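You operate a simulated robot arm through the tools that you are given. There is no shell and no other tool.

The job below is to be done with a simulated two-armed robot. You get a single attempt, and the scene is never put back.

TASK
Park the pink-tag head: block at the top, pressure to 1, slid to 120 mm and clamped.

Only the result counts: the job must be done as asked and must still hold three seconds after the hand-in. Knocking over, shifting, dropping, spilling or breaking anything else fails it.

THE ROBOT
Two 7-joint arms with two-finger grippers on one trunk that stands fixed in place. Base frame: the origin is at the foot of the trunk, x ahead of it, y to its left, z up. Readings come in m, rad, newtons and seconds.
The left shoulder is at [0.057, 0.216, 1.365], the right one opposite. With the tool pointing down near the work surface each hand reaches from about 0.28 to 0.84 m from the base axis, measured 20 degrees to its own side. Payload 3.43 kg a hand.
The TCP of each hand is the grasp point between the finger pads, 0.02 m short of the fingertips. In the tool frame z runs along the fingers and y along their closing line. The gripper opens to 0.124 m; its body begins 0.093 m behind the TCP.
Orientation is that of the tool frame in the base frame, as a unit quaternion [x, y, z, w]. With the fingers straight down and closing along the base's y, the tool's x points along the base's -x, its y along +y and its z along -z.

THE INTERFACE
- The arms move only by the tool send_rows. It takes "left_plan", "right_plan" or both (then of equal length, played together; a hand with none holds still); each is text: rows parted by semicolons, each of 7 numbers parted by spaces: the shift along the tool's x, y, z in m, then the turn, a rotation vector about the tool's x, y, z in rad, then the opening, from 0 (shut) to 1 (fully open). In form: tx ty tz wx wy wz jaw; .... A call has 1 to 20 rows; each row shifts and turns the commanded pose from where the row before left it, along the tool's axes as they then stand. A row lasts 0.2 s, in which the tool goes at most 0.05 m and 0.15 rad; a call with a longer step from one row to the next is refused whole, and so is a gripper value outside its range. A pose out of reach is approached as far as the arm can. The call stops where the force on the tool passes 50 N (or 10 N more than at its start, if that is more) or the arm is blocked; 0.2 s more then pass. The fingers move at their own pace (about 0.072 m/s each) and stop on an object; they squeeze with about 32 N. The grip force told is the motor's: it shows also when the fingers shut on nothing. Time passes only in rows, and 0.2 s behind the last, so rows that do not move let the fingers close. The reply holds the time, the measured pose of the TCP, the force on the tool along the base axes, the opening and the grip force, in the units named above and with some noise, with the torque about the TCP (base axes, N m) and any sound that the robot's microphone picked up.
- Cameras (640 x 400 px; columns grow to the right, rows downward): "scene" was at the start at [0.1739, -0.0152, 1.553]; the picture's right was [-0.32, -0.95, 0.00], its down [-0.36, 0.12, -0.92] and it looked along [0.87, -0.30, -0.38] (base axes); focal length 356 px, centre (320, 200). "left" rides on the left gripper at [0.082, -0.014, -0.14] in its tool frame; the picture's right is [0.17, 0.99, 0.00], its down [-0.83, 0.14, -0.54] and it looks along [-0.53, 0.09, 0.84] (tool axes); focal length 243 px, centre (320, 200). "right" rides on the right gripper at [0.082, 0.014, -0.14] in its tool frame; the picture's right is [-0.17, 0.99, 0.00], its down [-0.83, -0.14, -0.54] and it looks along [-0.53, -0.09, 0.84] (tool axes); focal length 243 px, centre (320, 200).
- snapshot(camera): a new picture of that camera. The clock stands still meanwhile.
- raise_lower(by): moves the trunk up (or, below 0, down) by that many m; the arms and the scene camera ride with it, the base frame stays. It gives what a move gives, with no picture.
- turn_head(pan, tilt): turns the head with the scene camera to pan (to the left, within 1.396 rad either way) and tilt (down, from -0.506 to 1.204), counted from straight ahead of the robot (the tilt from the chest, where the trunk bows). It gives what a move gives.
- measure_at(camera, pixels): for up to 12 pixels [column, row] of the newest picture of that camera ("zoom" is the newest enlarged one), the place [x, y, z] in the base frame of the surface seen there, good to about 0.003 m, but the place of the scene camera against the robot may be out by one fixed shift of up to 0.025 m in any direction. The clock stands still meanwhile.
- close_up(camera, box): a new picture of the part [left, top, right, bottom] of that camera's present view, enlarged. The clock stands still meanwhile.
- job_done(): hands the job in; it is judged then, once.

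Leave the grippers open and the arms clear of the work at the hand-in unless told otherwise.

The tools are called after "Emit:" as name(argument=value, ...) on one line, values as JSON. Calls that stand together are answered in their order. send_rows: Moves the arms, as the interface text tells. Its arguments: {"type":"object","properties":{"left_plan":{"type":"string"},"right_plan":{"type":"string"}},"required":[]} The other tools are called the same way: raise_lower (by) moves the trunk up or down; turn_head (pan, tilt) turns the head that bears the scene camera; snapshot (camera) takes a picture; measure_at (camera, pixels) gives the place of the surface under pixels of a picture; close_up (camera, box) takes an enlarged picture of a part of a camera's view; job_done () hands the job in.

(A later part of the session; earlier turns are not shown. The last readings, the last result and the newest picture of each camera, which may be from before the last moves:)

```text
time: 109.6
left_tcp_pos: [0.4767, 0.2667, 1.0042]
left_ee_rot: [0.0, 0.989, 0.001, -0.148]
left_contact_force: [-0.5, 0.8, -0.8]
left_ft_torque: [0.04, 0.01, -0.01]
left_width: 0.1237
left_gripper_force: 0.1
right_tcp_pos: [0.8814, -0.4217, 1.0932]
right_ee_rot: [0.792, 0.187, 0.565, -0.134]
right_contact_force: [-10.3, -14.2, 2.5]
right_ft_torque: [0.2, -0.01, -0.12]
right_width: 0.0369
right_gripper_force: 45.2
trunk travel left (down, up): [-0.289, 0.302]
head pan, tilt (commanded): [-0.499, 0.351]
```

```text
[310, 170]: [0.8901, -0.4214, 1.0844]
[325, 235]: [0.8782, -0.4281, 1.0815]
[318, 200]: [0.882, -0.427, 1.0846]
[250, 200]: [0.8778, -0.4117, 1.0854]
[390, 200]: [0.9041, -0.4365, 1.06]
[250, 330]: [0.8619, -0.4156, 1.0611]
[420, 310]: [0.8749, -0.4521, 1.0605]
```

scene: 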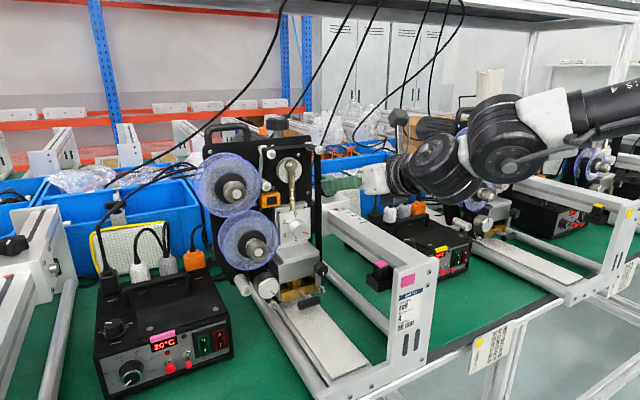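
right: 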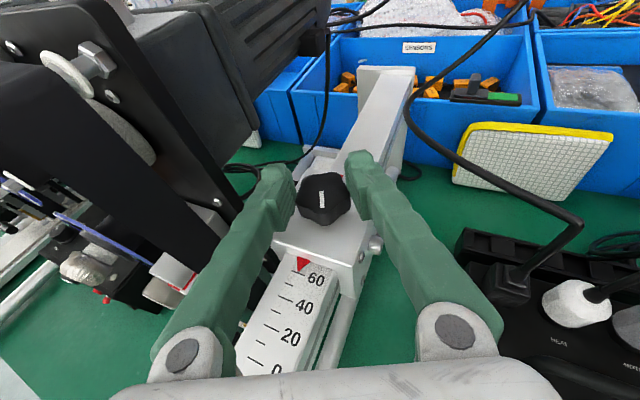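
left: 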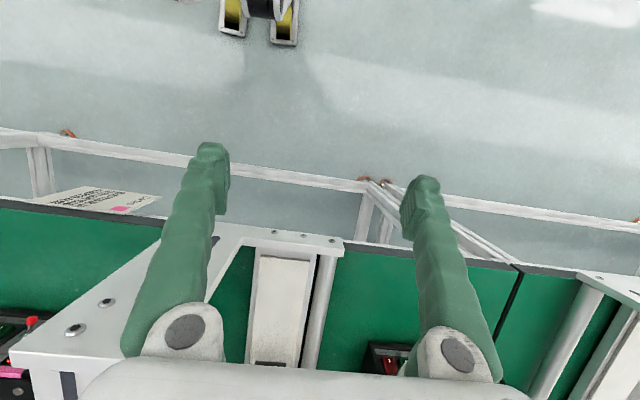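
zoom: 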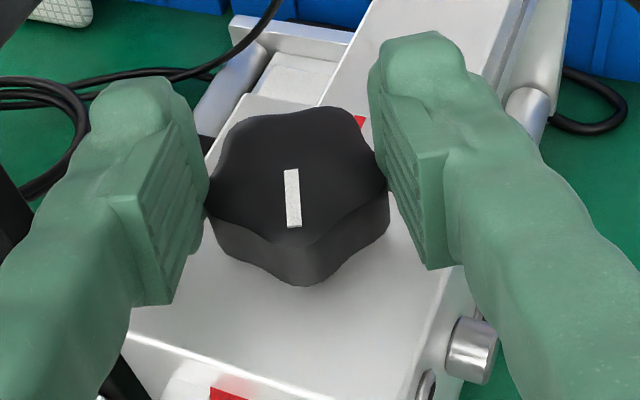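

The mark stayed upright in the hand's view while the beam turned, so the knob did turn 26° with the hand. I turn a further +0.45 rad.

Emit:
send_rows(right_plan="0 0 0 0.1419 0 -0.0488 0; 0 0 0 0.1419 0 -0.0488 0; 0 0 0 0.1419 0 -0.0488 0; 0 0 0 0 0 0 0")

Emit:
close_up(camera="right", box=[240, 120, 400, 280])

Emit:
snapshot(camera="scene")

```text
time: 110.6
left_tcp_pos: [0.4791, 0.264, 1.0052]
left_ee_rot: [0.0, 0.989, 0.001, -0.148]
left_contact_force: [0.8, 0.8, 0.9]
left_ft_torque: [0.05, 0.0, 0.01]
left_width: 0.1242
left_gripper_force: 0.0
right_tcp_pos: [0.8831, -0.4242, 1.093]
right_ee_rot: [0.731, 0.356, 0.524, -0.255]
right_contact_force: [8.2, -34.5, 8.2]
right_ft_torque: [-0.75, 0.02, -0.35]
right_width: 0.0367
right_gripper_force: 44.7
trunk travel left (down, up): [-0.289, 0.302]
head pan, tilt (commanded): [-0.499, 0.351]
```

```text
2.50 times, centred on (320, 200) of right
```

zoom: 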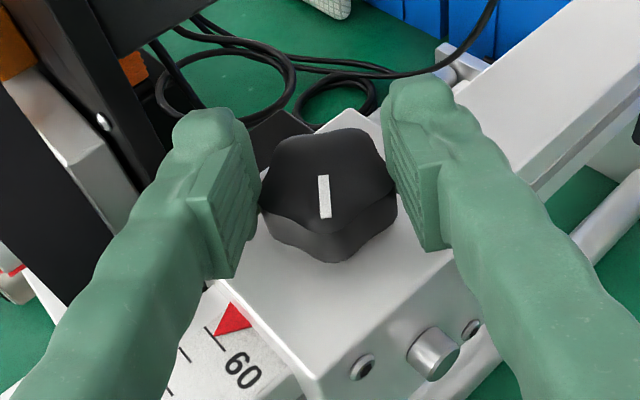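

```text
taken
```

scene: 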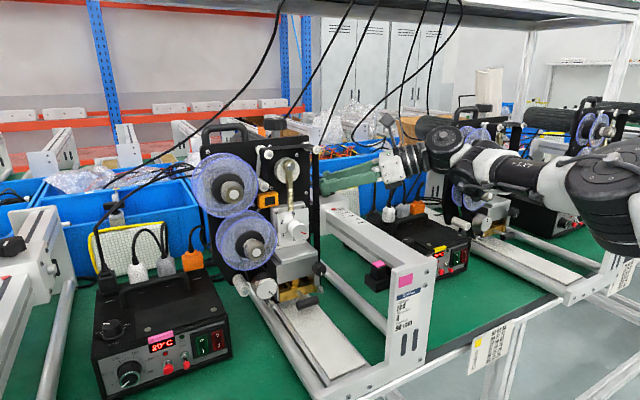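

The sideways force rose to 34 N because the knob's axis lies about 9 mm ahead of my turning centre (at about x 0.890). I relieve it by shifting the hand 4 mm toward −y and check the force.

Emit:
send_rows(right_plan="-0.001 0.0025 -0.003 0 0 0 0; 0 0 0 0 0 0 0")

```text
time: 111.2
left_tcp_pos: [0.4791, 0.2652, 1.0042]
left_ee_rot: [0.0, 0.989, 0.0, -0.148]
left_contact_force: [0.5, 0.4, 0.5]
left_ft_torque: [0.0, 0.01, 0.02]
left_width: 0.124
left_gripper_force: 0.0
right_tcp_pos: [0.8842, -0.4246, 1.0931]
right_ee_rot: [0.73, 0.358, 0.523, -0.257]
right_contact_force: [6.0, -25.7, 9.2]
right_ft_torque: [0.34, -0.51, -0.23]
right_width: 0.0364
right_gripper_force: 44.5
trunk travel left (down, up): [-0.289, 0.302]
head pan, tilt (commanded): [-0.499, 0.351]
```

The force fell to 26 N, so this is the right direction. Another 7 mm the same way.

Emit:
send_rows(right_plan="-0.0018 0.0044 -0.0052 0 0 0 0; 0 0 0 0 0 0 0")

```text
time: 111.8
left_tcp_pos: [0.4787, 0.2682, 1.0037]
left_ee_rot: [0.0, 0.989, 0.0, -0.149]
left_contact_force: [0.5, 0.6, -0.3]
left_ft_torque: [0.02, 0.0, 0.01]
left_width: 0.1237
left_gripper_force: 0.0
right_tcp_pos: [0.8833, -0.4236, 1.0937]
right_ee_rot: [0.729, 0.36, 0.521, -0.259]
right_contact_force: [1.6, -2.3, 3.3]
right_ft_torque: [0.52, -0.39, -0.02]
right_width: 0.0369
right_gripper_force: 44.9
trunk travel left (down, up): [-0.289, 0.302]
head pan, tilt (commanded): [-0.499, 0.351]
```

Relieved. The knob has turned 52°. I test whether the carriage is free: push +8 mm along the beam and read force and position.

Emit:
send_rows(right_plan="0.0008 0.0032 0.0023 0 0 0 0; 0.0008 0.0032 0.0023 0 0 0 0; 0 0 0 0 0 0 0")

Emit:
close_up(camera="right", box=[240, 120, 400, 280])

```text
time: 112.6
left_tcp_pos: [0.4779, 0.268, 1.0035]
left_ee_rot: [0.0, 0.989, -0.001, -0.148]
left_contact_force: [-0.2, -0.7, -0.2]
left_ft_torque: [0.0, 0.03, 0.01]
left_width: 0.124
left_gripper_force: 0.2
right_tcp_pos: [0.8906, -0.4243, 1.0927]
right_ee_rot: [0.73, 0.361, 0.519, -0.258]
right_contact_force: [-5.6, 7.9, -0.3]
right_ft_torque: [0.11, 0.15, 0.11]
right_width: 0.0367
right_gripper_force: 45.0
trunk travel left (down, up): [-0.289, 0.302]
head pan, tilt (commanded): [-0.499, 0.351]
```

```text
2.50 times, centred on (320, 200) of right
```

zoom: 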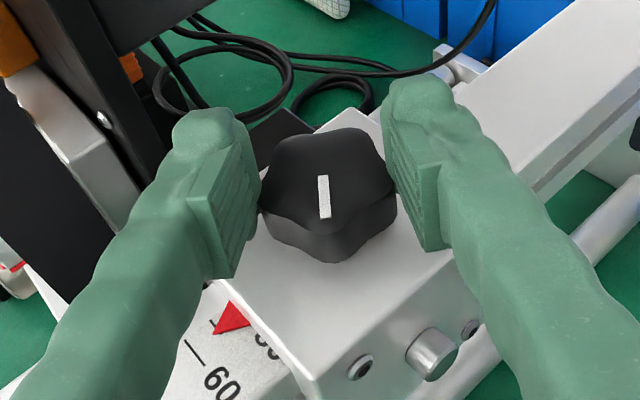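

The carriage moves freely (5.6 N) and the pointer passed 60. I keep pushing along the beam in small steps.

Emit:
send_rows(right_plan="0.0016 0.0063 0.0046 0 0 0 0; 0.0016 0.0063 0.0046 0 0 0 0")

Emit:
snapshot(camera="right")

```text
time: 113.2
left_tcp_pos: [0.4778, 0.2704, 1.003]
left_ee_rot: [0.0, 0.989, -0.001, -0.147]
left_contact_force: [-0.3, -0.6, -0.1]
left_ft_torque: [-0.03, -0.01, 0.0]
left_width: 0.124
left_gripper_force: 0.1
right_tcp_pos: [0.9062, -0.4254, 1.0919]
right_ee_rot: [0.731, 0.361, 0.52, -0.256]
right_contact_force: [-3.8, 10.5, -1.8]
right_ft_torque: [-0.38, 0.08, 0.15]
right_width: 0.0367
right_gripper_force: 45.4
trunk travel left (down, up): [-0.289, 0.302]
head pan, tilt (commanded): [-0.499, 0.351]
```

```text
taken
```

right: 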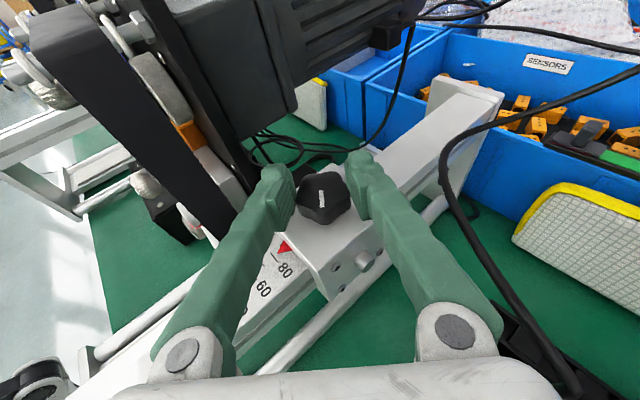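

Pointer near 84 now, still within reach, and the hand stays about 3 cm above the cable. I continue.

Emit:
send_rows(right_plan="0.0016 0.0063 0.0046 0 0 0 0; 0.0016 0.0063 0.0046 0 0 0 0")

Emit:
snapshot(camera="right")

```text
time: 113.8
left_tcp_pos: [0.4786, 0.2702, 1.0026]
left_ee_rot: [-0.001, 0.989, -0.001, -0.148]
left_contact_force: [0.1, 0.1, -0.2]
left_ft_torque: [0.0, -0.03, -0.01]
left_width: 0.124
left_gripper_force: 0.0
right_tcp_pos: [0.9138, -0.4247, 1.093]
right_ee_rot: [0.731, 0.36, 0.521, -0.256]
right_contact_force: [-4.3, 11.6, -0.9]
right_ft_torque: [0.14, -0.02, 0.13]
right_width: 0.037
right_gripper_force: 44.9
right hand out of reach, approached as far as the arm can: row 2
trunk travel left (down, up): [-0.289, 0.302]
head pan, tilt (commanded): [-0.499, 0.351]
```

```text
taken
```

right: 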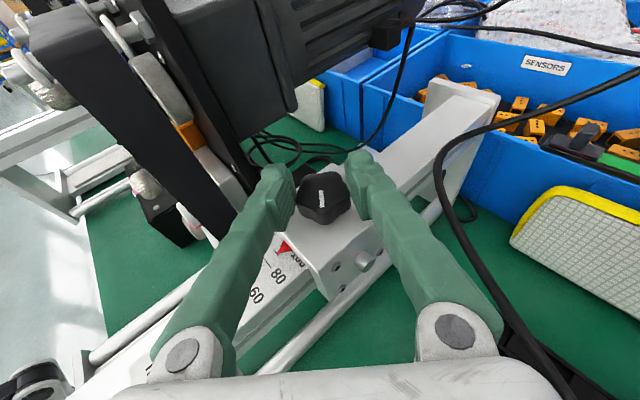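

At this 52° yaw the reach ends at x 0.914 (pointer about 92). I release the knob, swing the open hand back to yaw about 0.15 around the knob's axis, and will regrip there to push the rest.

Emit:
send_rows(right_plan="0 0 0 0 0 0 0.484; 0 0 0 0 0 0 0.484; 0 0 0 -0.1419 0 0.0488 0.484; 0 0 0 -0.1419 0 0.0488 0.484; 0.0029 -0.0028 0.0086 0 0 0 0.484; 0 0 0 -0.1419 0 0.0488 0.484; 0 0 0 -0.1419 0 0.0488 0.484; 0 0 0 -0.1419 0 0.0488 0.484")

Emit:
snapshot(camera="right")

Emit:
close_up(camera="scene", box=[260, 130, 420, 270])

```text
time: 115.6
left_tcp_pos: [0.4788, 0.2688, 1.0031]
left_ee_rot: [0.002, 0.989, 0.001, -0.147]
left_contact_force: [-1.6, 1.0, 0.1]
left_ft_torque: [-0.04, 0.0, 0.0]
left_width: 0.1239
left_gripper_force: 0.0
right_tcp_pos: [0.9189, -0.4202, 1.0939]
right_ee_rot: [0.811, 0.066, 0.579, -0.047]
right_contact_force: [0.1, 0.2, -0.4]
right_ft_torque: [0.0, 0.01, -0.01]
right_width: 0.0601
right_gripper_force: 0.0
trunk travel left (down, up): [-0.289, 0.302]
head pan, tilt (commanded): [-0.499, 0.351]
```

```text
taken
```

right: 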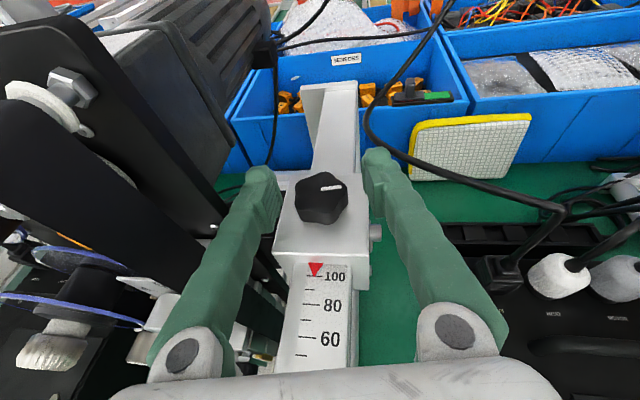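

```text
2.86 times, centred on (340, 200) of scene
```

zoom: 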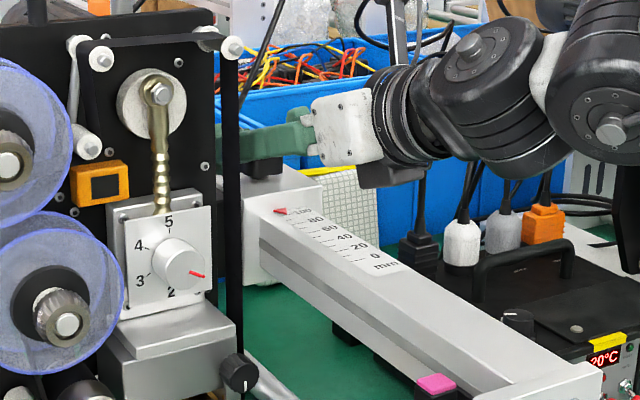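

The pointer is near 100 now. I enlarge the knob and scale.

Emit:
close_up(camera="right", box=[270, 150, 380, 290])

Emit:
measure_at(camera="zoom", pixels=[[320, 125], [250, 130], [380, 125], [320, 90], [318, 165], [315, 335], [320, 350]])

```text
2.86 times, centred on (325, 220) of right
```

zoom: 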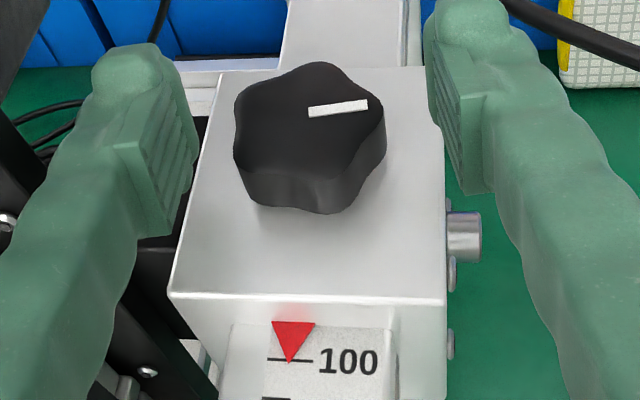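

```text
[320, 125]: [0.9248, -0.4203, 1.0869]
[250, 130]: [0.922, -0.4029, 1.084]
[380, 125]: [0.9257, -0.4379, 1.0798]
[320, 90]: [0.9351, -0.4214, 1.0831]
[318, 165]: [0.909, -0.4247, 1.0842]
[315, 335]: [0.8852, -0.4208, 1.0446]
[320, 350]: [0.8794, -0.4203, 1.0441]
```

Pointer exactly at 100; the knob's mark now points to the right, so it has turned about 95° loose in total. I close on the knob here and push 18 mm further, then read the scale.

Emit:
send_rows(right_plan="0 0 0 0 0 0 0; 0 0 0 0 0 0 0; 0 0 0 0 0 0 0; 0.0029 0.0015 0.0084 0 0 0 0; 0.0029 0.0015 0.0084 0 0 0 0; 0 0 0 0 0 0 0")

Emit:
close_up(camera="right", box=[270, 150, 380, 290])

Emit:
close_up(camera="scene", box=[310, 180, 380, 230])

```text
time: 117.0
left_tcp_pos: [0.4796, 0.2689, 1.0032]
left_ee_rot: [0.001, 0.989, 0.0, -0.148]
left_contact_force: [0.9, 0.1, 0.1]
left_ft_torque: [-0.04, -0.02, -0.02]
left_width: 0.124
left_gripper_force: 0.0
right_tcp_pos: [0.9374, -0.4178, 1.0941]
right_ee_rot: [0.811, 0.068, 0.579, -0.048]
right_contact_force: [-2.7, 12.4, -1.5]
right_ft_torque: [0.12, 0.08, 0.11]
right_width: 0.0367
right_gripper_force: 45.0
trunk travel left (down, up): [-0.289, 0.302]
head pan, tilt (commanded): [-0.499, 0.351]
```

```text
2.86 times, centred on (325, 220) of right
```

zoom: 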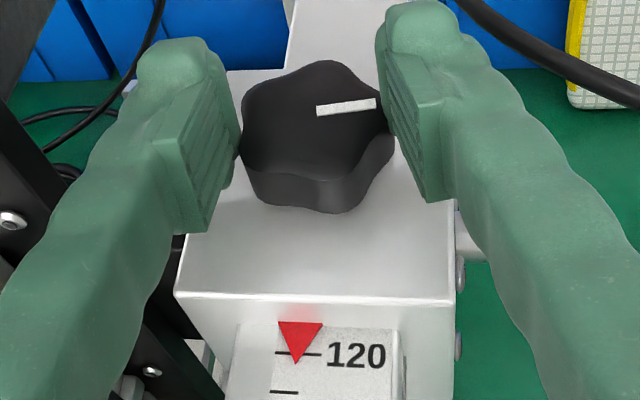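

```text
8.00 times, centred on (345, 205) of scene
```

zoom: 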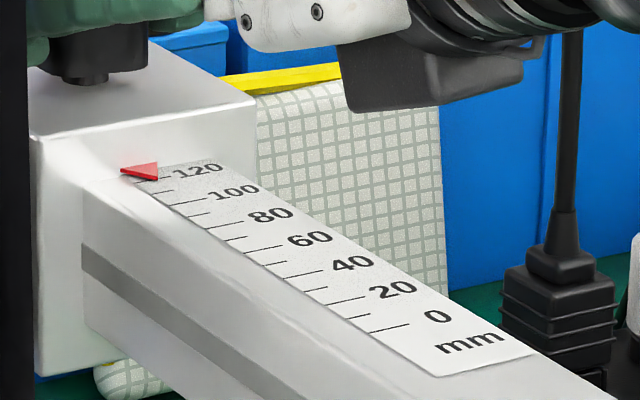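

The pointer is just short of 120. I enlarge it strongly.

Emit:
close_up(camera="right", box=[300, 255, 350, 290])

Emit:
measure_at(camera="zoom", pixels=[[190, 150], [190, 180], [190, 200], [330, 170], [330, 300], [190, 260]])

Emit:
close_up(camera="scene", box=[320, 193, 340, 208])

```text
11.43 times, centred on (325, 272) of right
```

zoom: 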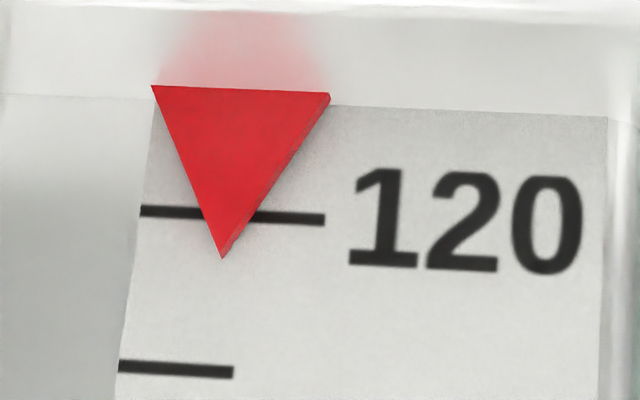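

```text
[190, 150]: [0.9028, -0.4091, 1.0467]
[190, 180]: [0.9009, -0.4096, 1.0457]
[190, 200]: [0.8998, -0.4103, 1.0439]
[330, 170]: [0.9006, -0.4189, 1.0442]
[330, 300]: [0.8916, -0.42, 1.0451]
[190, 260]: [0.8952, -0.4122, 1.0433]
```

```text
16.00 times, centred on (330, 200) of scene
```

zoom: 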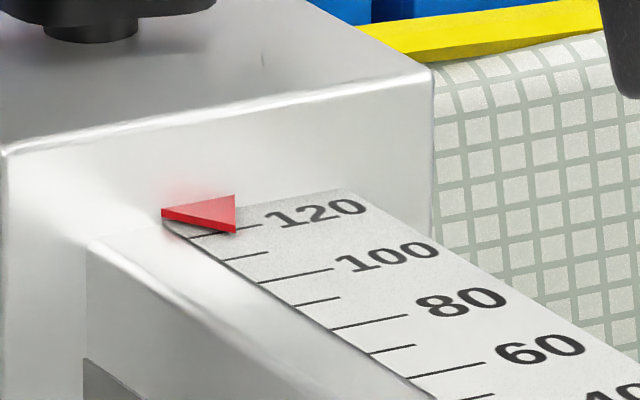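

The tip is 2.7 mm short of the 120 tick (ticks are about 155 px per 10 mm here). I push 2.7 mm more.

Emit:
send_rows(right_plan="0.0009 0.0004 0.0025 0 0 0 0; 0 0 0 0 0 0 0")

Emit:
close_up(camera="right", box=[300, 255, 350, 290])

```text
time: 117.6
left_tcp_pos: [0.4786, 0.269, 1.0025]
left_ee_rot: [0.0, 0.989, -0.001, -0.149]
left_contact_force: [0.6, 0.0, 0.5]
left_ft_torque: [0.0, -0.03, -0.01]
left_width: 0.1241
left_gripper_force: 0.1
right_tcp_pos: [0.938, -0.4191, 1.0932]
right_ee_rot: [0.812, 0.067, 0.578, -0.048]
right_contact_force: [-3.0, 13.4, -2.6]
right_ft_torque: [0.17, 0.04, 0.17]
right_width: 0.0368
right_gripper_force: 45.2
trunk travel left (down, up): [-0.289, 0.302]
head pan, tilt (commanded): [-0.499, 0.351]
```

```text
11.43 times, centred on (325, 272) of right
```

zoom: 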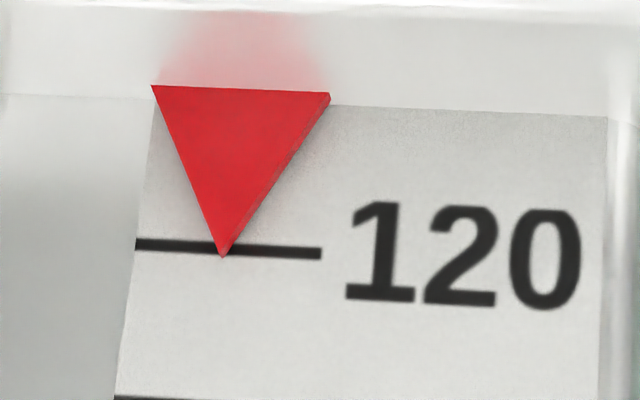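

Now about 119.4 mm. Before clamping I need the hand at a larger yaw so that it can turn clockwise. I open, and swing the open hand +0.4 rad about the knob's axis, checking reach.

Emit:
send_rows(right_plan="0 0 0 0 0 0 0.484; 0 0 0 0 0 0 0.484; 0 -0.003 0 0 0 0 0.484; 0 0.0013 0 0.1256 0 -0.0432 0.484; 0 0.0013 0 0.1256 0 -0.0432 0.484; 0 0.0013 0 0.1256 0 -0.0432 0.484")

Emit:
close_up(camera="right", box=[250, 140, 400, 300])

Emit:
close_up(camera="scene", box=[320, 193, 340, 208])

```text
time: 119.0
left_tcp_pos: [0.4792, 0.2679, 1.0023]
left_ee_rot: [0.0, 0.989, 0.0, -0.148]
left_contact_force: [0.0, -0.8, 0.0]
left_ft_torque: [0.02, 0.03, 0.02]
left_width: 0.1238
left_gripper_force: 0.1
right_tcp_pos: [0.9415, -0.4204, 1.0918]
right_ee_rot: [0.782, 0.227, 0.557, -0.163]
right_contact_force: [-0.1, 0.1, 0.0]
right_ft_torque: [0.01, 0.04, 0.0]
right_width: 0.06
right_gripper_force: 0.0
trunk travel left (down, up): [-0.289, 0.302]
head pan, tilt (commanded): [-0.499, 0.351]
```

```text
2.50 times, centred on (325, 220) of right
```

zoom: 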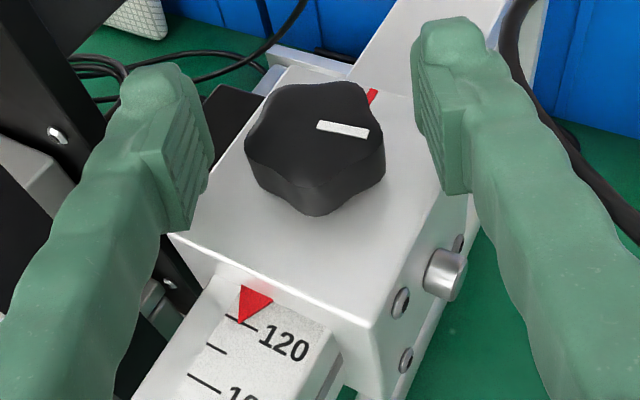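

```text
16.00 times, centred on (330, 200) of scene
```

zoom: 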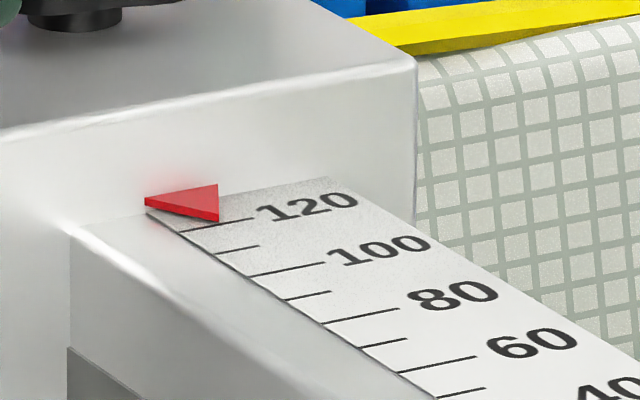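

Reading now right at 120 and the hand is at yaw 0.565 within reach. I grip and turn clockwise −0.3 rad, keeping the rotation centred on the knob's axis, and check the forces.

Emit:
send_rows(right_plan="0 0 0 0 0 0 0; 0 0 0 0 0 0 0; 0 0 0 0 0 0 0; 0 -0.0013 0 -0.1419 0 0.0488 0; 0 -0.0013 0 -0.1419 0 0.0488 0")

Emit:
close_up(camera="right", box=[250, 140, 400, 300])

Emit:
close_up(camera="scene", box=[320, 193, 340, 208])

```text
time: 120.2
left_tcp_pos: [0.4776, 0.267, 1.0037]
left_ee_rot: [0.0, 0.989, -0.001, -0.149]
left_contact_force: [0.6, 0.5, -0.4]
left_ft_torque: [-0.02, 0.0, 0.03]
left_width: 0.124
left_gripper_force: 0.1
right_tcp_pos: [0.9396, -0.4191, 1.0939]
right_ee_rot: [0.808, 0.106, 0.575, -0.075]
right_contact_force: [2.8, -3.1, 2.2]
right_ft_torque: [-0.04, 0.02, 0.0]
right_width: 0.0369
right_gripper_force: 45.3
trunk travel left (down, up): [-0.289, 0.302]
head pan, tilt (commanded): [-0.499, 0.351]
```

```text
2.50 times, centred on (325, 220) of right
```

zoom: 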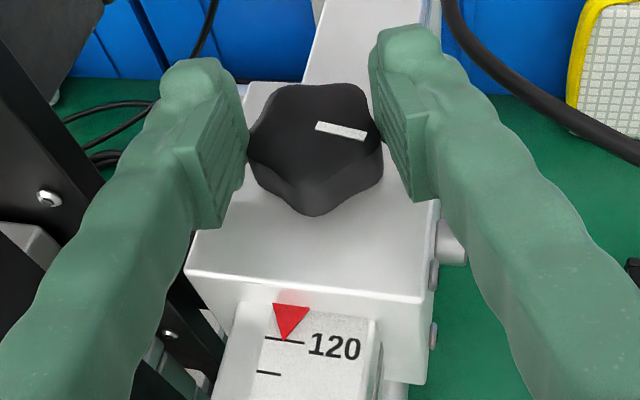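

```text
16.00 times, centred on (330, 200) of scene
```

zoom: 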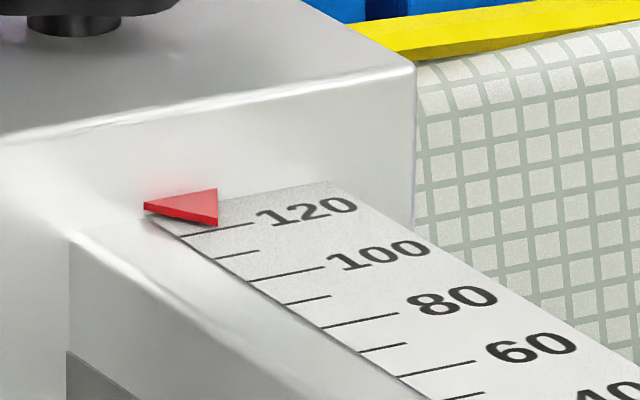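

Low forces and the knob follows. I continue −0.3 rad more, then open, swing back +0.6, and regrip for the next stroke.

Emit:
send_rows(right_plan="0 -0.0013 0 -0.1419 0 0.0488 0; 0 -0.0013 0 -0.1419 0 0.0488 0; 0 0 0 0 0 0 0.484; 0 0 0 0 0 0 0.484; 0 0.0013 0 0.1419 0 -0.0488 0.484; 0 0.0013 0 0.1419 0 -0.0488 0.484; 0 0.0013 0 0.1419 0 -0.0488 0.484; 0 0.0013 0 0.1419 0 -0.0488 0.484")

Emit:
close_up(camera="right", box=[250, 140, 400, 300])

Emit:
close_up(camera="scene", box=[320, 193, 340, 208])

```text
time: 122.0
left_tcp_pos: [0.4795, 0.2673, 1.0027]
left_ee_rot: [0.0, 0.989, 0.0, -0.148]
left_contact_force: [-0.2, 0.5, -0.1]
left_ft_torque: [0.01, 0.02, 0.02]
left_width: 0.1242
left_gripper_force: 0.0
right_tcp_pos: [0.9421, -0.4219, 1.0919]
right_ee_rot: [0.783, 0.227, 0.556, -0.162]
right_contact_force: [1.0, -0.6, -0.3]
right_ft_torque: [-0.02, 0.03, 0.02]
right_width: 0.0601
right_gripper_force: 0.1
trunk travel left (down, up): [-0.289, 0.302]
head pan, tilt (commanded): [-0.499, 0.351]
```

```text
2.50 times, centred on (325, 220) of right
```

zoom: 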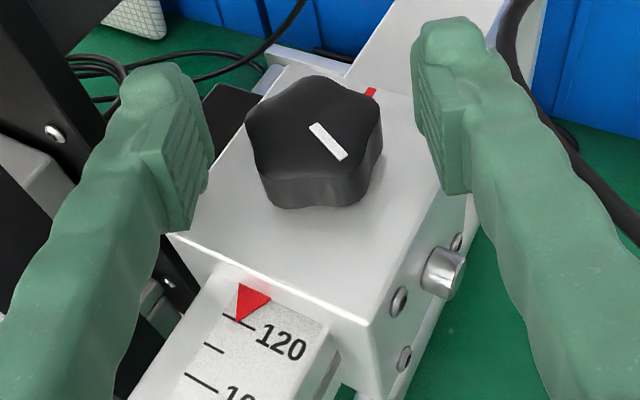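

```text
16.00 times, centred on (330, 200) of scene
```

zoom: 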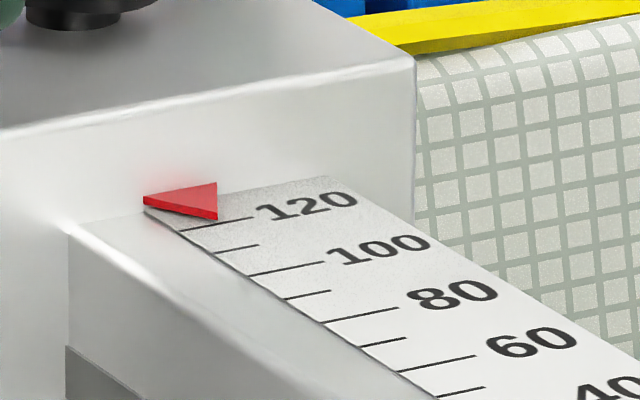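

The mark has come round by one stroke (now pointing down-right in view), roughly 70–75° left to its original direction. Next stroke the same way.

Emit:
send_rows(right_plan="0 0 0 0 0 0 0; 0 0 0 0 0 0 0; 0 0 0 0 0 0 0; 0 -0.0013 0 -0.1419 0 0.0488 0; 0 -0.0013 0 -0.1419 0 0.0488 0; 0 -0.0013 0 -0.1419 0 0.0488 0; 0 -0.0013 0 -0.1419 0 0.0488 0")

Emit:
close_up(camera="right", box=[250, 140, 400, 300])

Emit:
close_up(camera="scene", box=[320, 193, 340, 208])

```text
time: 123.6
left_tcp_pos: [0.4795, 0.2681, 1.0029]
left_ee_rot: [0.0, 0.989, 0.0, -0.149]
left_contact_force: [-0.2, 0.6, -0.7]
left_ft_torque: [-0.03, -0.02, -0.02]
left_width: 0.1239
left_gripper_force: 0.0
right_tcp_pos: [0.9391, -0.4166, 1.094]
right_ee_rot: [0.814, -0.015, 0.58, 0.011]
right_contact_force: [7.8, -2.7, 4.4]
right_ft_torque: [-0.19, -0.19, -0.05]
right_width: 0.0365
right_gripper_force: 44.7
trunk travel left (down, up): [-0.289, 0.302]
head pan, tilt (commanded): [-0.499, 0.351]
```

```text
2.50 times, centred on (325, 220) of right
```

zoom: 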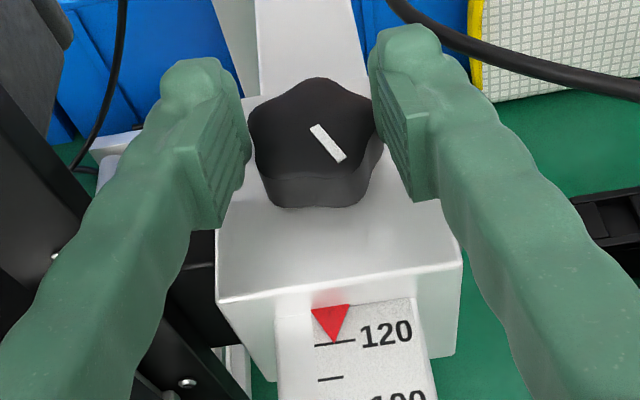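

```text
16.00 times, centred on (330, 200) of scene
```

zoom: 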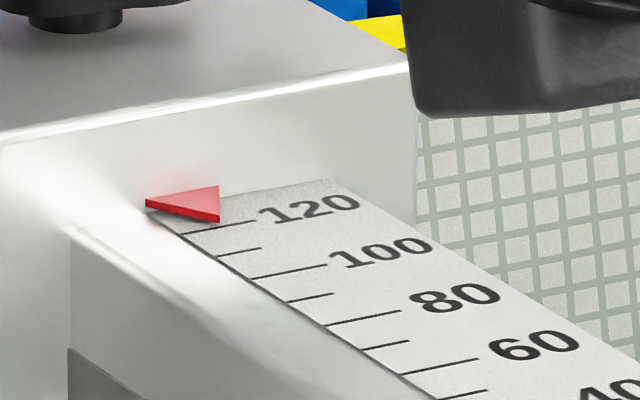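

The mark is now about 35° from its original direction and the pointer still sits on the 120 tick. One more regrip and stroke.

Emit:
send_rows(right_plan="0 0 0 0 0 0 0.484; 0 0 0 0 0 0 0.484; 0 0.0013 0 0.1419 0 -0.0488 0.484; 0 0.0013 0 0.1419 0 -0.0488 0.484; 0 0.0013 0 0.1419 0 -0.0488 0.484; 0 0.0013 0 0.1419 0 -0.0488 0.484; 0 0 0 0 0 0 0; 0 0 0 0 0 0 0; 0 0 0 0 0 0 0; 0 -0.0013 0 -0.1419 0 0.0488 0; 0 -0.0013 0 -0.1419 0 0.0488 0")

Emit:
close_up(camera="right", box=[250, 140, 400, 300])

Emit:
close_up(camera="scene", box=[320, 193, 340, 208])

```text
time: 126.0
left_tcp_pos: [0.48, 0.2679, 1.0032]
left_ee_rot: [-0.001, 0.989, 0.0, -0.148]
left_contact_force: [-0.6, 0.7, 0.0]
left_ft_torque: [0.02, -0.03, 0.02]
left_width: 0.1237
left_gripper_force: 0.1
right_tcp_pos: [0.9377, -0.4188, 1.0918]
right_ee_rot: [0.808, 0.106, 0.574, -0.077]
right_contact_force: [7.5, -4.7, -3.5]
right_ft_torque: [-0.08, 0.63, -0.1]
right_width: 0.0367
right_gripper_force: 45.1
trunk travel left (down, up): [-0.289, 0.302]
head pan, tilt (commanded): [-0.499, 0.351]
```

```text
2.50 times, centred on (325, 220) of right
```

zoom: 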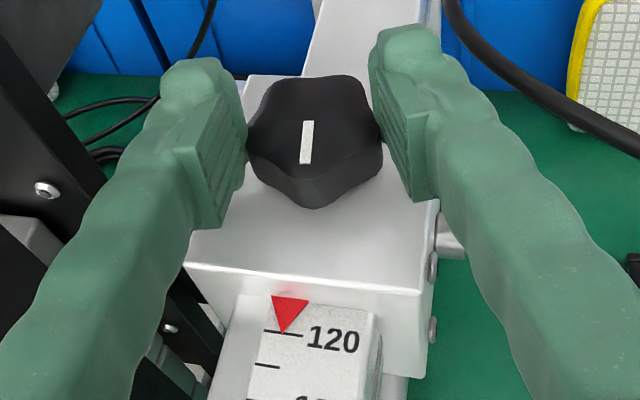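

```text
16.00 times, centred on (330, 200) of scene
```

zoom: 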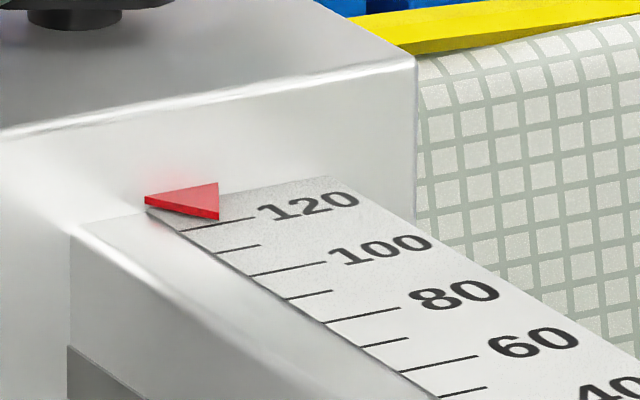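

The mark is within about 6° of its original direction, torque still small. I turn on in small steps of −0.1 rad and watch the torque for the clamp tightening.

Emit:
send_rows(right_plan="0 -0.0009 0 -0.0946 0 0.0325 0; 0 0 0 0 0 0 0")

Emit:
close_up(camera="right", box=[250, 140, 400, 300])

```text
time: 126.6
left_tcp_pos: [0.4798, 0.2673, 1.0029]
left_ee_rot: [0.001, 0.989, 0.0, -0.148]
left_contact_force: [0.3, 0.9, 0.3]
left_ft_torque: [-0.02, -0.01, 0.0]
left_width: 0.1239
left_gripper_force: 0.0
right_tcp_pos: [0.9385, -0.4192, 1.0919]
right_ee_rot: [0.812, 0.067, 0.577, -0.049]
right_contact_force: [-0.4, -4.2, -4.6]
right_ft_torque: [0.01, 0.0, -0.03]
right_width: 0.0367
right_gripper_force: 44.7
trunk travel left (down, up): [-0.289, 0.302]
head pan, tilt (commanded): [-0.499, 0.351]
```

```text
2.50 times, centred on (325, 220) of right
```

zoom: 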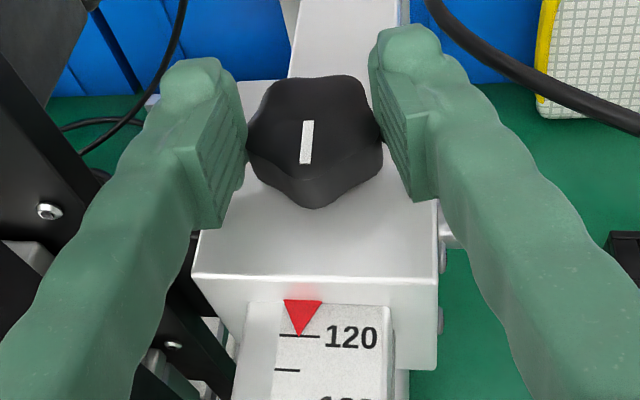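

Still turning freely with the hand; the mark is about back at its original direction. I test whether it is clamped by a gentle push of 2 mm along the beam.

Emit:
send_rows(right_plan="0 -0.0009 0 -0.0946 0 0.0325 0; 0 0 0 0 0 0 0")

Emit:
close_up(camera="right", box=[250, 140, 400, 300])

```text
time: 127.2
left_tcp_pos: [0.4791, 0.2674, 1.0029]
left_ee_rot: [0.0, 0.989, 0.0, -0.149]
left_contact_force: [-0.6, -0.2, 0.2]
left_ft_torque: [0.01, 0.01, 0.0]
left_width: 0.1241
left_gripper_force: 0.1
right_tcp_pos: [0.938, -0.4174, 1.0919]
right_ee_rot: [0.814, 0.025, 0.58, -0.019]
right_contact_force: [-5.1, -3.0, -5.3]
right_ft_torque: [-0.08, 0.12, 0.57]
right_width: 0.0367
right_gripper_force: 44.9
trunk travel left (down, up): [-0.289, 0.302]
head pan, tilt (commanded): [-0.499, 0.351]
```

```text
2.50 times, centred on (325, 220) of right
```

zoom: 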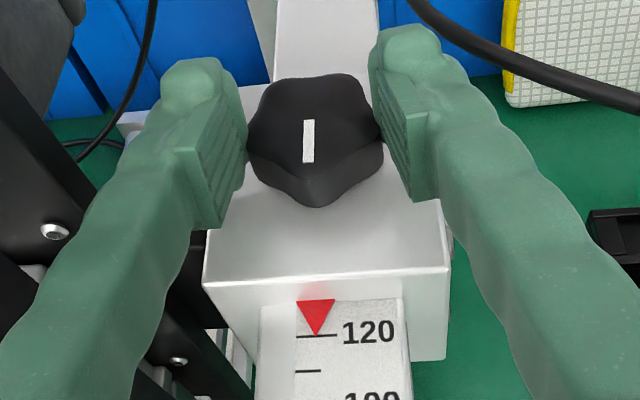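

Torque about the vertical jumped to 0.57 N·m and the mark lags the hand: the knob is meeting its clamped end. I turn another −0.1 rad to make it firm.

Emit:
send_rows(right_plan="0 -0.0009 0 -0.0946 0 0.0325 0; 0 0 0 0 0 0 0")

Emit:
close_up(camera="right", box=[250, 140, 400, 300])

Emit:
close_up(camera="right", box=[300, 250, 350, 290])

```text
time: 127.8
left_tcp_pos: [0.479, 0.2678, 1.0032]
left_ee_rot: [-0.001, 0.989, 0.0, -0.149]
left_contact_force: [0.6, -0.3, 0.5]
left_ft_torque: [0.04, -0.01, -0.01]
left_width: 0.124
left_gripper_force: 0.0
right_tcp_pos: [0.9365, -0.4161, 1.092]
right_ee_rot: [0.814, -0.016, 0.581, 0.01]
right_contact_force: [-3.2, -2.1, -4.3]
right_ft_torque: [-0.03, 0.14, 0.61]
right_width: 0.0364
right_gripper_force: 44.9
trunk travel left (down, up): [-0.289, 0.302]
head pan, tilt (commanded): [-0.499, 0.351]
```

```text
2.50 times, centred on (325, 220) of right
```

zoom: 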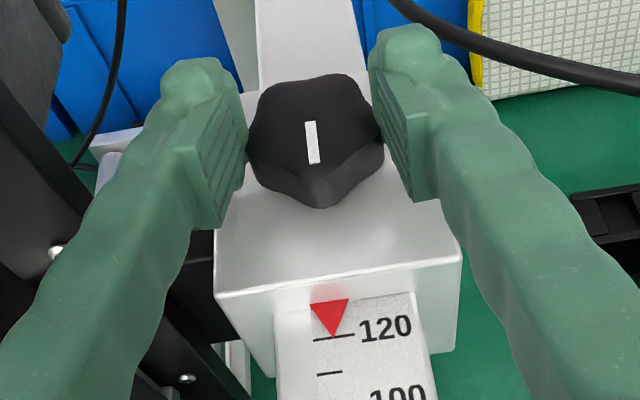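

```text
10.00 times, centred on (325, 270) of right
```

zoom: 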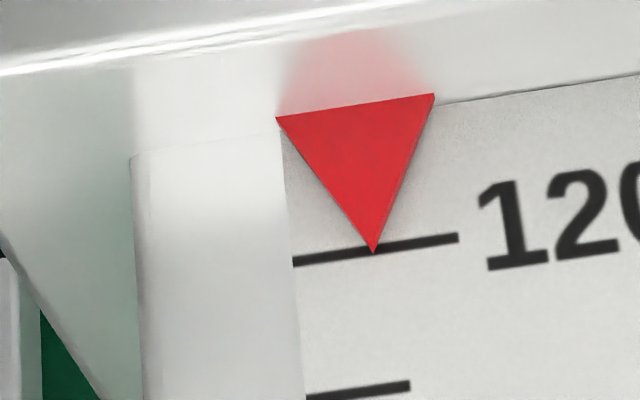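

The hand slipped on the knob at 0.61 N·m while the knob stayed, so it is at its tight end; the pointer reads about 119.5. I test the clamp with a gentle 4 mm push along the beam.

Emit:
send_rows(right_plan="0.0013 0 0.0038 0 0 0 0; 0 0 0 0 0 0 0")

Emit:
close_up(camera="right", box=[300, 250, 350, 290])

```text
time: 128.4
left_tcp_pos: [0.4769, 0.2672, 1.0045]
left_ee_rot: [0.0, 0.989, 0.0, -0.146]
left_contact_force: [-0.6, 0.0, -0.1]
left_ft_torque: [-0.02, 0.04, -0.01]
left_width: 0.1242
left_gripper_force: 0.1
right_tcp_pos: [0.9392, -0.4153, 1.0918]
right_ee_rot: [0.815, -0.015, 0.58, 0.011]
right_contact_force: [-29.0, 0.5, -9.2]
right_ft_torque: [0.06, 0.45, 0.24]
right_width: 0.0367
right_gripper_force: 44.9
trunk travel left (down, up): [-0.289, 0.302]
head pan, tilt (commanded): [-0.499, 0.351]
```

```text
10.00 times, centred on (325, 270) of right
```

zoom: 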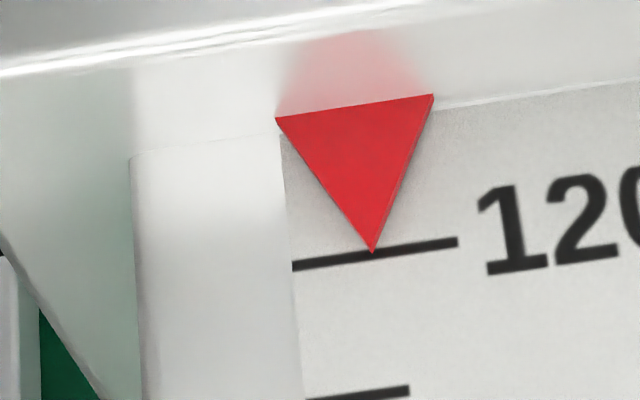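

The push built 29 N and the carriage did not give (free it took 3–6 N): it is clamped, reading about 119.8, and the knob's mark is parallel to the beam as it was originally. I take the push off, open, and back straight out.

Emit:
send_rows(right_plan="-0.0013 0 -0.0038 0 0 0 0; 0 0 0 0 0 0 0.484; 0 0 0 0 0 0 0.484; 0 0 0 0 0 0 0.55; 0 0 -0.025 0 0 0 0.55; 0 0 -0.035 0 0 0 0.55; 0 0 -0.04 0 0 0 0.55; 0 0 -0.04 0 0 0 0.55")

Emit:
snapshot(camera="right")

Emit:
snapshot(camera="scene")

```text
time: 130.2
left_tcp_pos: [0.4775, 0.2684, 1.0033]
left_ee_rot: [0.0, 0.989, -0.001, -0.148]
left_contact_force: [-0.3, -0.1, 0.0]
left_ft_torque: [0.0, -0.02, -0.01]
left_width: 0.1242
left_gripper_force: 0.0
right_tcp_pos: [0.804, -0.4101, 1.1389]
right_ee_rot: [0.814, -0.015, 0.581, 0.01]
right_contact_force: [-0.9, 0.9, -0.4]
right_ft_torque: [-0.01, -0.01, 0.01]
right_width: 0.068
right_gripper_force: 0.1
trunk travel left (down, up): [-0.289, 0.302]
head pan, tilt (commanded): [-0.499, 0.351]
```

```text
taken
```

right: 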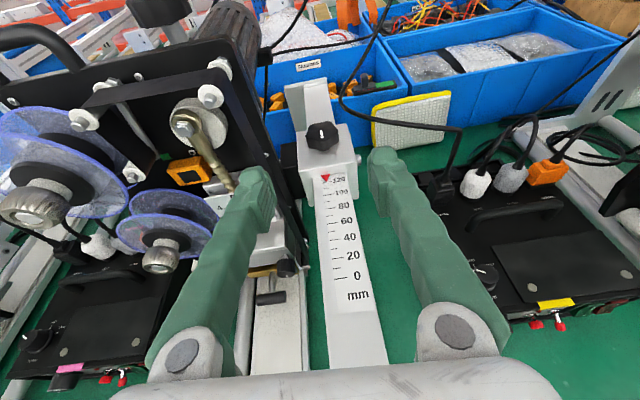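

```text
taken
```

scene: 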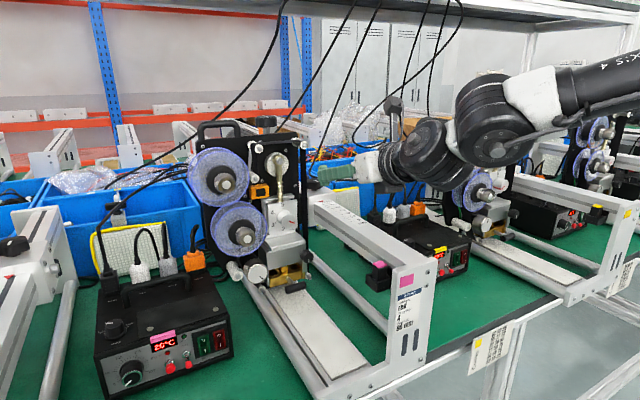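

Released and clear. I check all three settings: scale and clamp, dial, crank.

Emit:
close_up(camera="right", box=[290, 110, 370, 220])

Emit:
close_up(camera="right", box=[310, 165, 350, 195])

Emit:
close_up(camera="scene", box=[230, 120, 330, 240])

Emit:
close_up(camera="scene", box=[250, 145, 300, 195])

Emit:
close_up(camera="scene", box=[260, 185, 310, 225])

```text
3.64 times, centred on (330, 165) of right
```

zoom: 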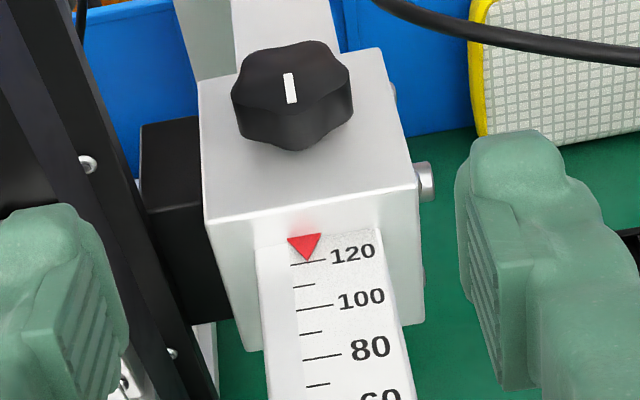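

```text
13.33 times, centred on (330, 180) of right
```

zoom: 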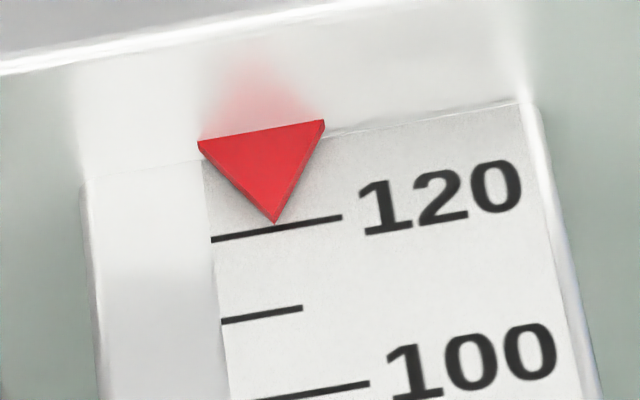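

```text
3.33 times, centred on (280, 180) of scene
```

zoom: 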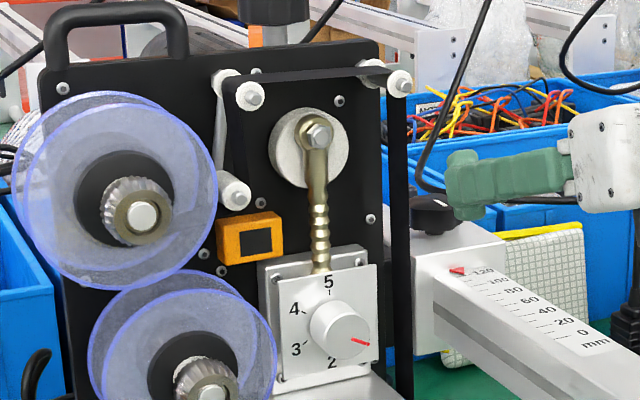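

```text
8.00 times, centred on (275, 170) of scene
```

zoom: 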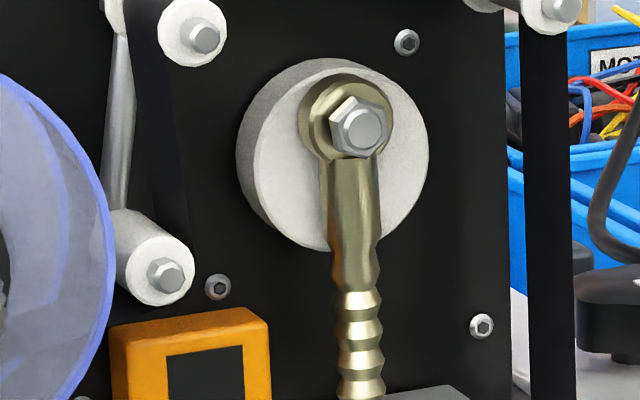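

```text
10.00 times, centred on (285, 205) of scene
```

zoom: 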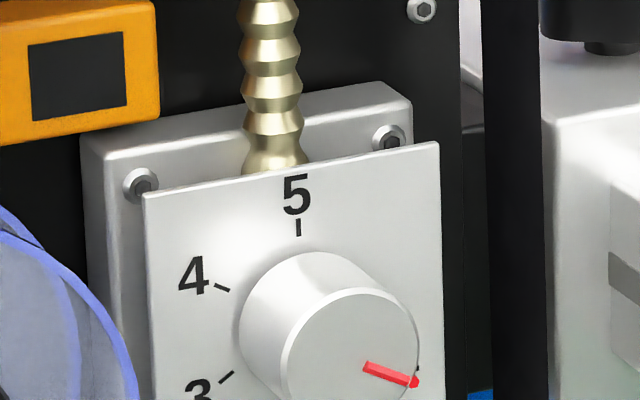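

All three settings look right: pointer on 120 (about 119.5 allowing for parallax), dial at 1, crank pin at top, clamp mark along the beam. I also check that the holder I brushed earlier and the neighbours are as before.

Emit:
close_up(camera="scene", box=[340, 240, 450, 340])

Emit:
close_up(camera="right", box=[330, 60, 500, 180])

Emit:
measure_at(camera="right", pixels=[[380, 100], [375, 140], [440, 150], [448, 95], [355, 155], [352, 140], [345, 120], [322, 135]])

```text
4.00 times, centred on (395, 290) of scene
```

zoom: 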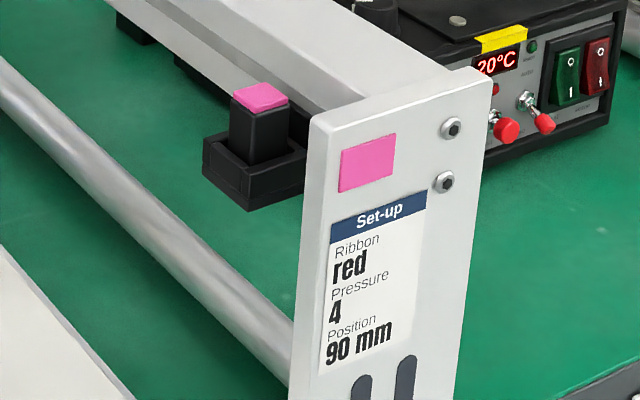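

```text
3.33 times, centred on (415, 120) of right
```

zoom: 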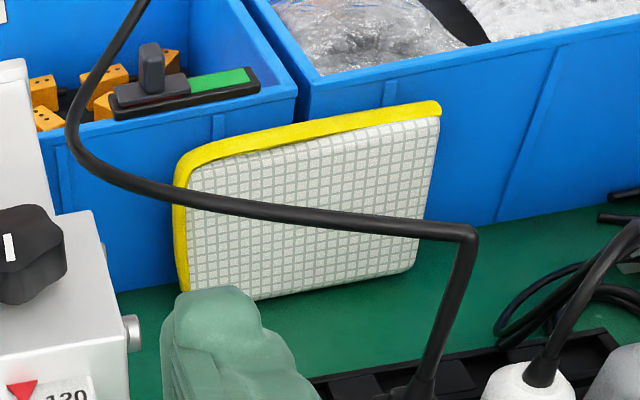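

```text
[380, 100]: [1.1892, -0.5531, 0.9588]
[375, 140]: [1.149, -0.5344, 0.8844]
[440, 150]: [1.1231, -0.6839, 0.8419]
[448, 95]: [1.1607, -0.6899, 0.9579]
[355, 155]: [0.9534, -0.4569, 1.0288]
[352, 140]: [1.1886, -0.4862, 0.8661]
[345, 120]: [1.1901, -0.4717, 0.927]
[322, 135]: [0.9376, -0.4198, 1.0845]
```

The holder and its pink-topped block sit as at the start, and the sponge and cable are untouched. I measure the pink block's top to compare with the first reading (0.6275,-0.347,1.022 in the scene camera's frame).

Emit:
close_up(camera="scene", box=[360, 250, 410, 300])

Emit:
measure_at(camera="zoom", pixels=[[260, 100], [200, 110], [310, 110], [260, 200], [260, 300], [180, 280]])

```text
8.00 times, centred on (385, 275) of scene
```

zoom: 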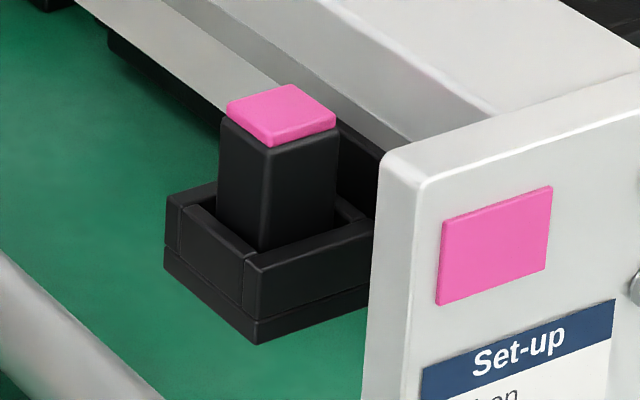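

```text
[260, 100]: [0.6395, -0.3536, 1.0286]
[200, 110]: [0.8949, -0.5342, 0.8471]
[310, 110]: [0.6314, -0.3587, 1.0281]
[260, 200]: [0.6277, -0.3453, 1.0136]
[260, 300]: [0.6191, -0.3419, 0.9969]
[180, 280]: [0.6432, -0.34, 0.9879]
```

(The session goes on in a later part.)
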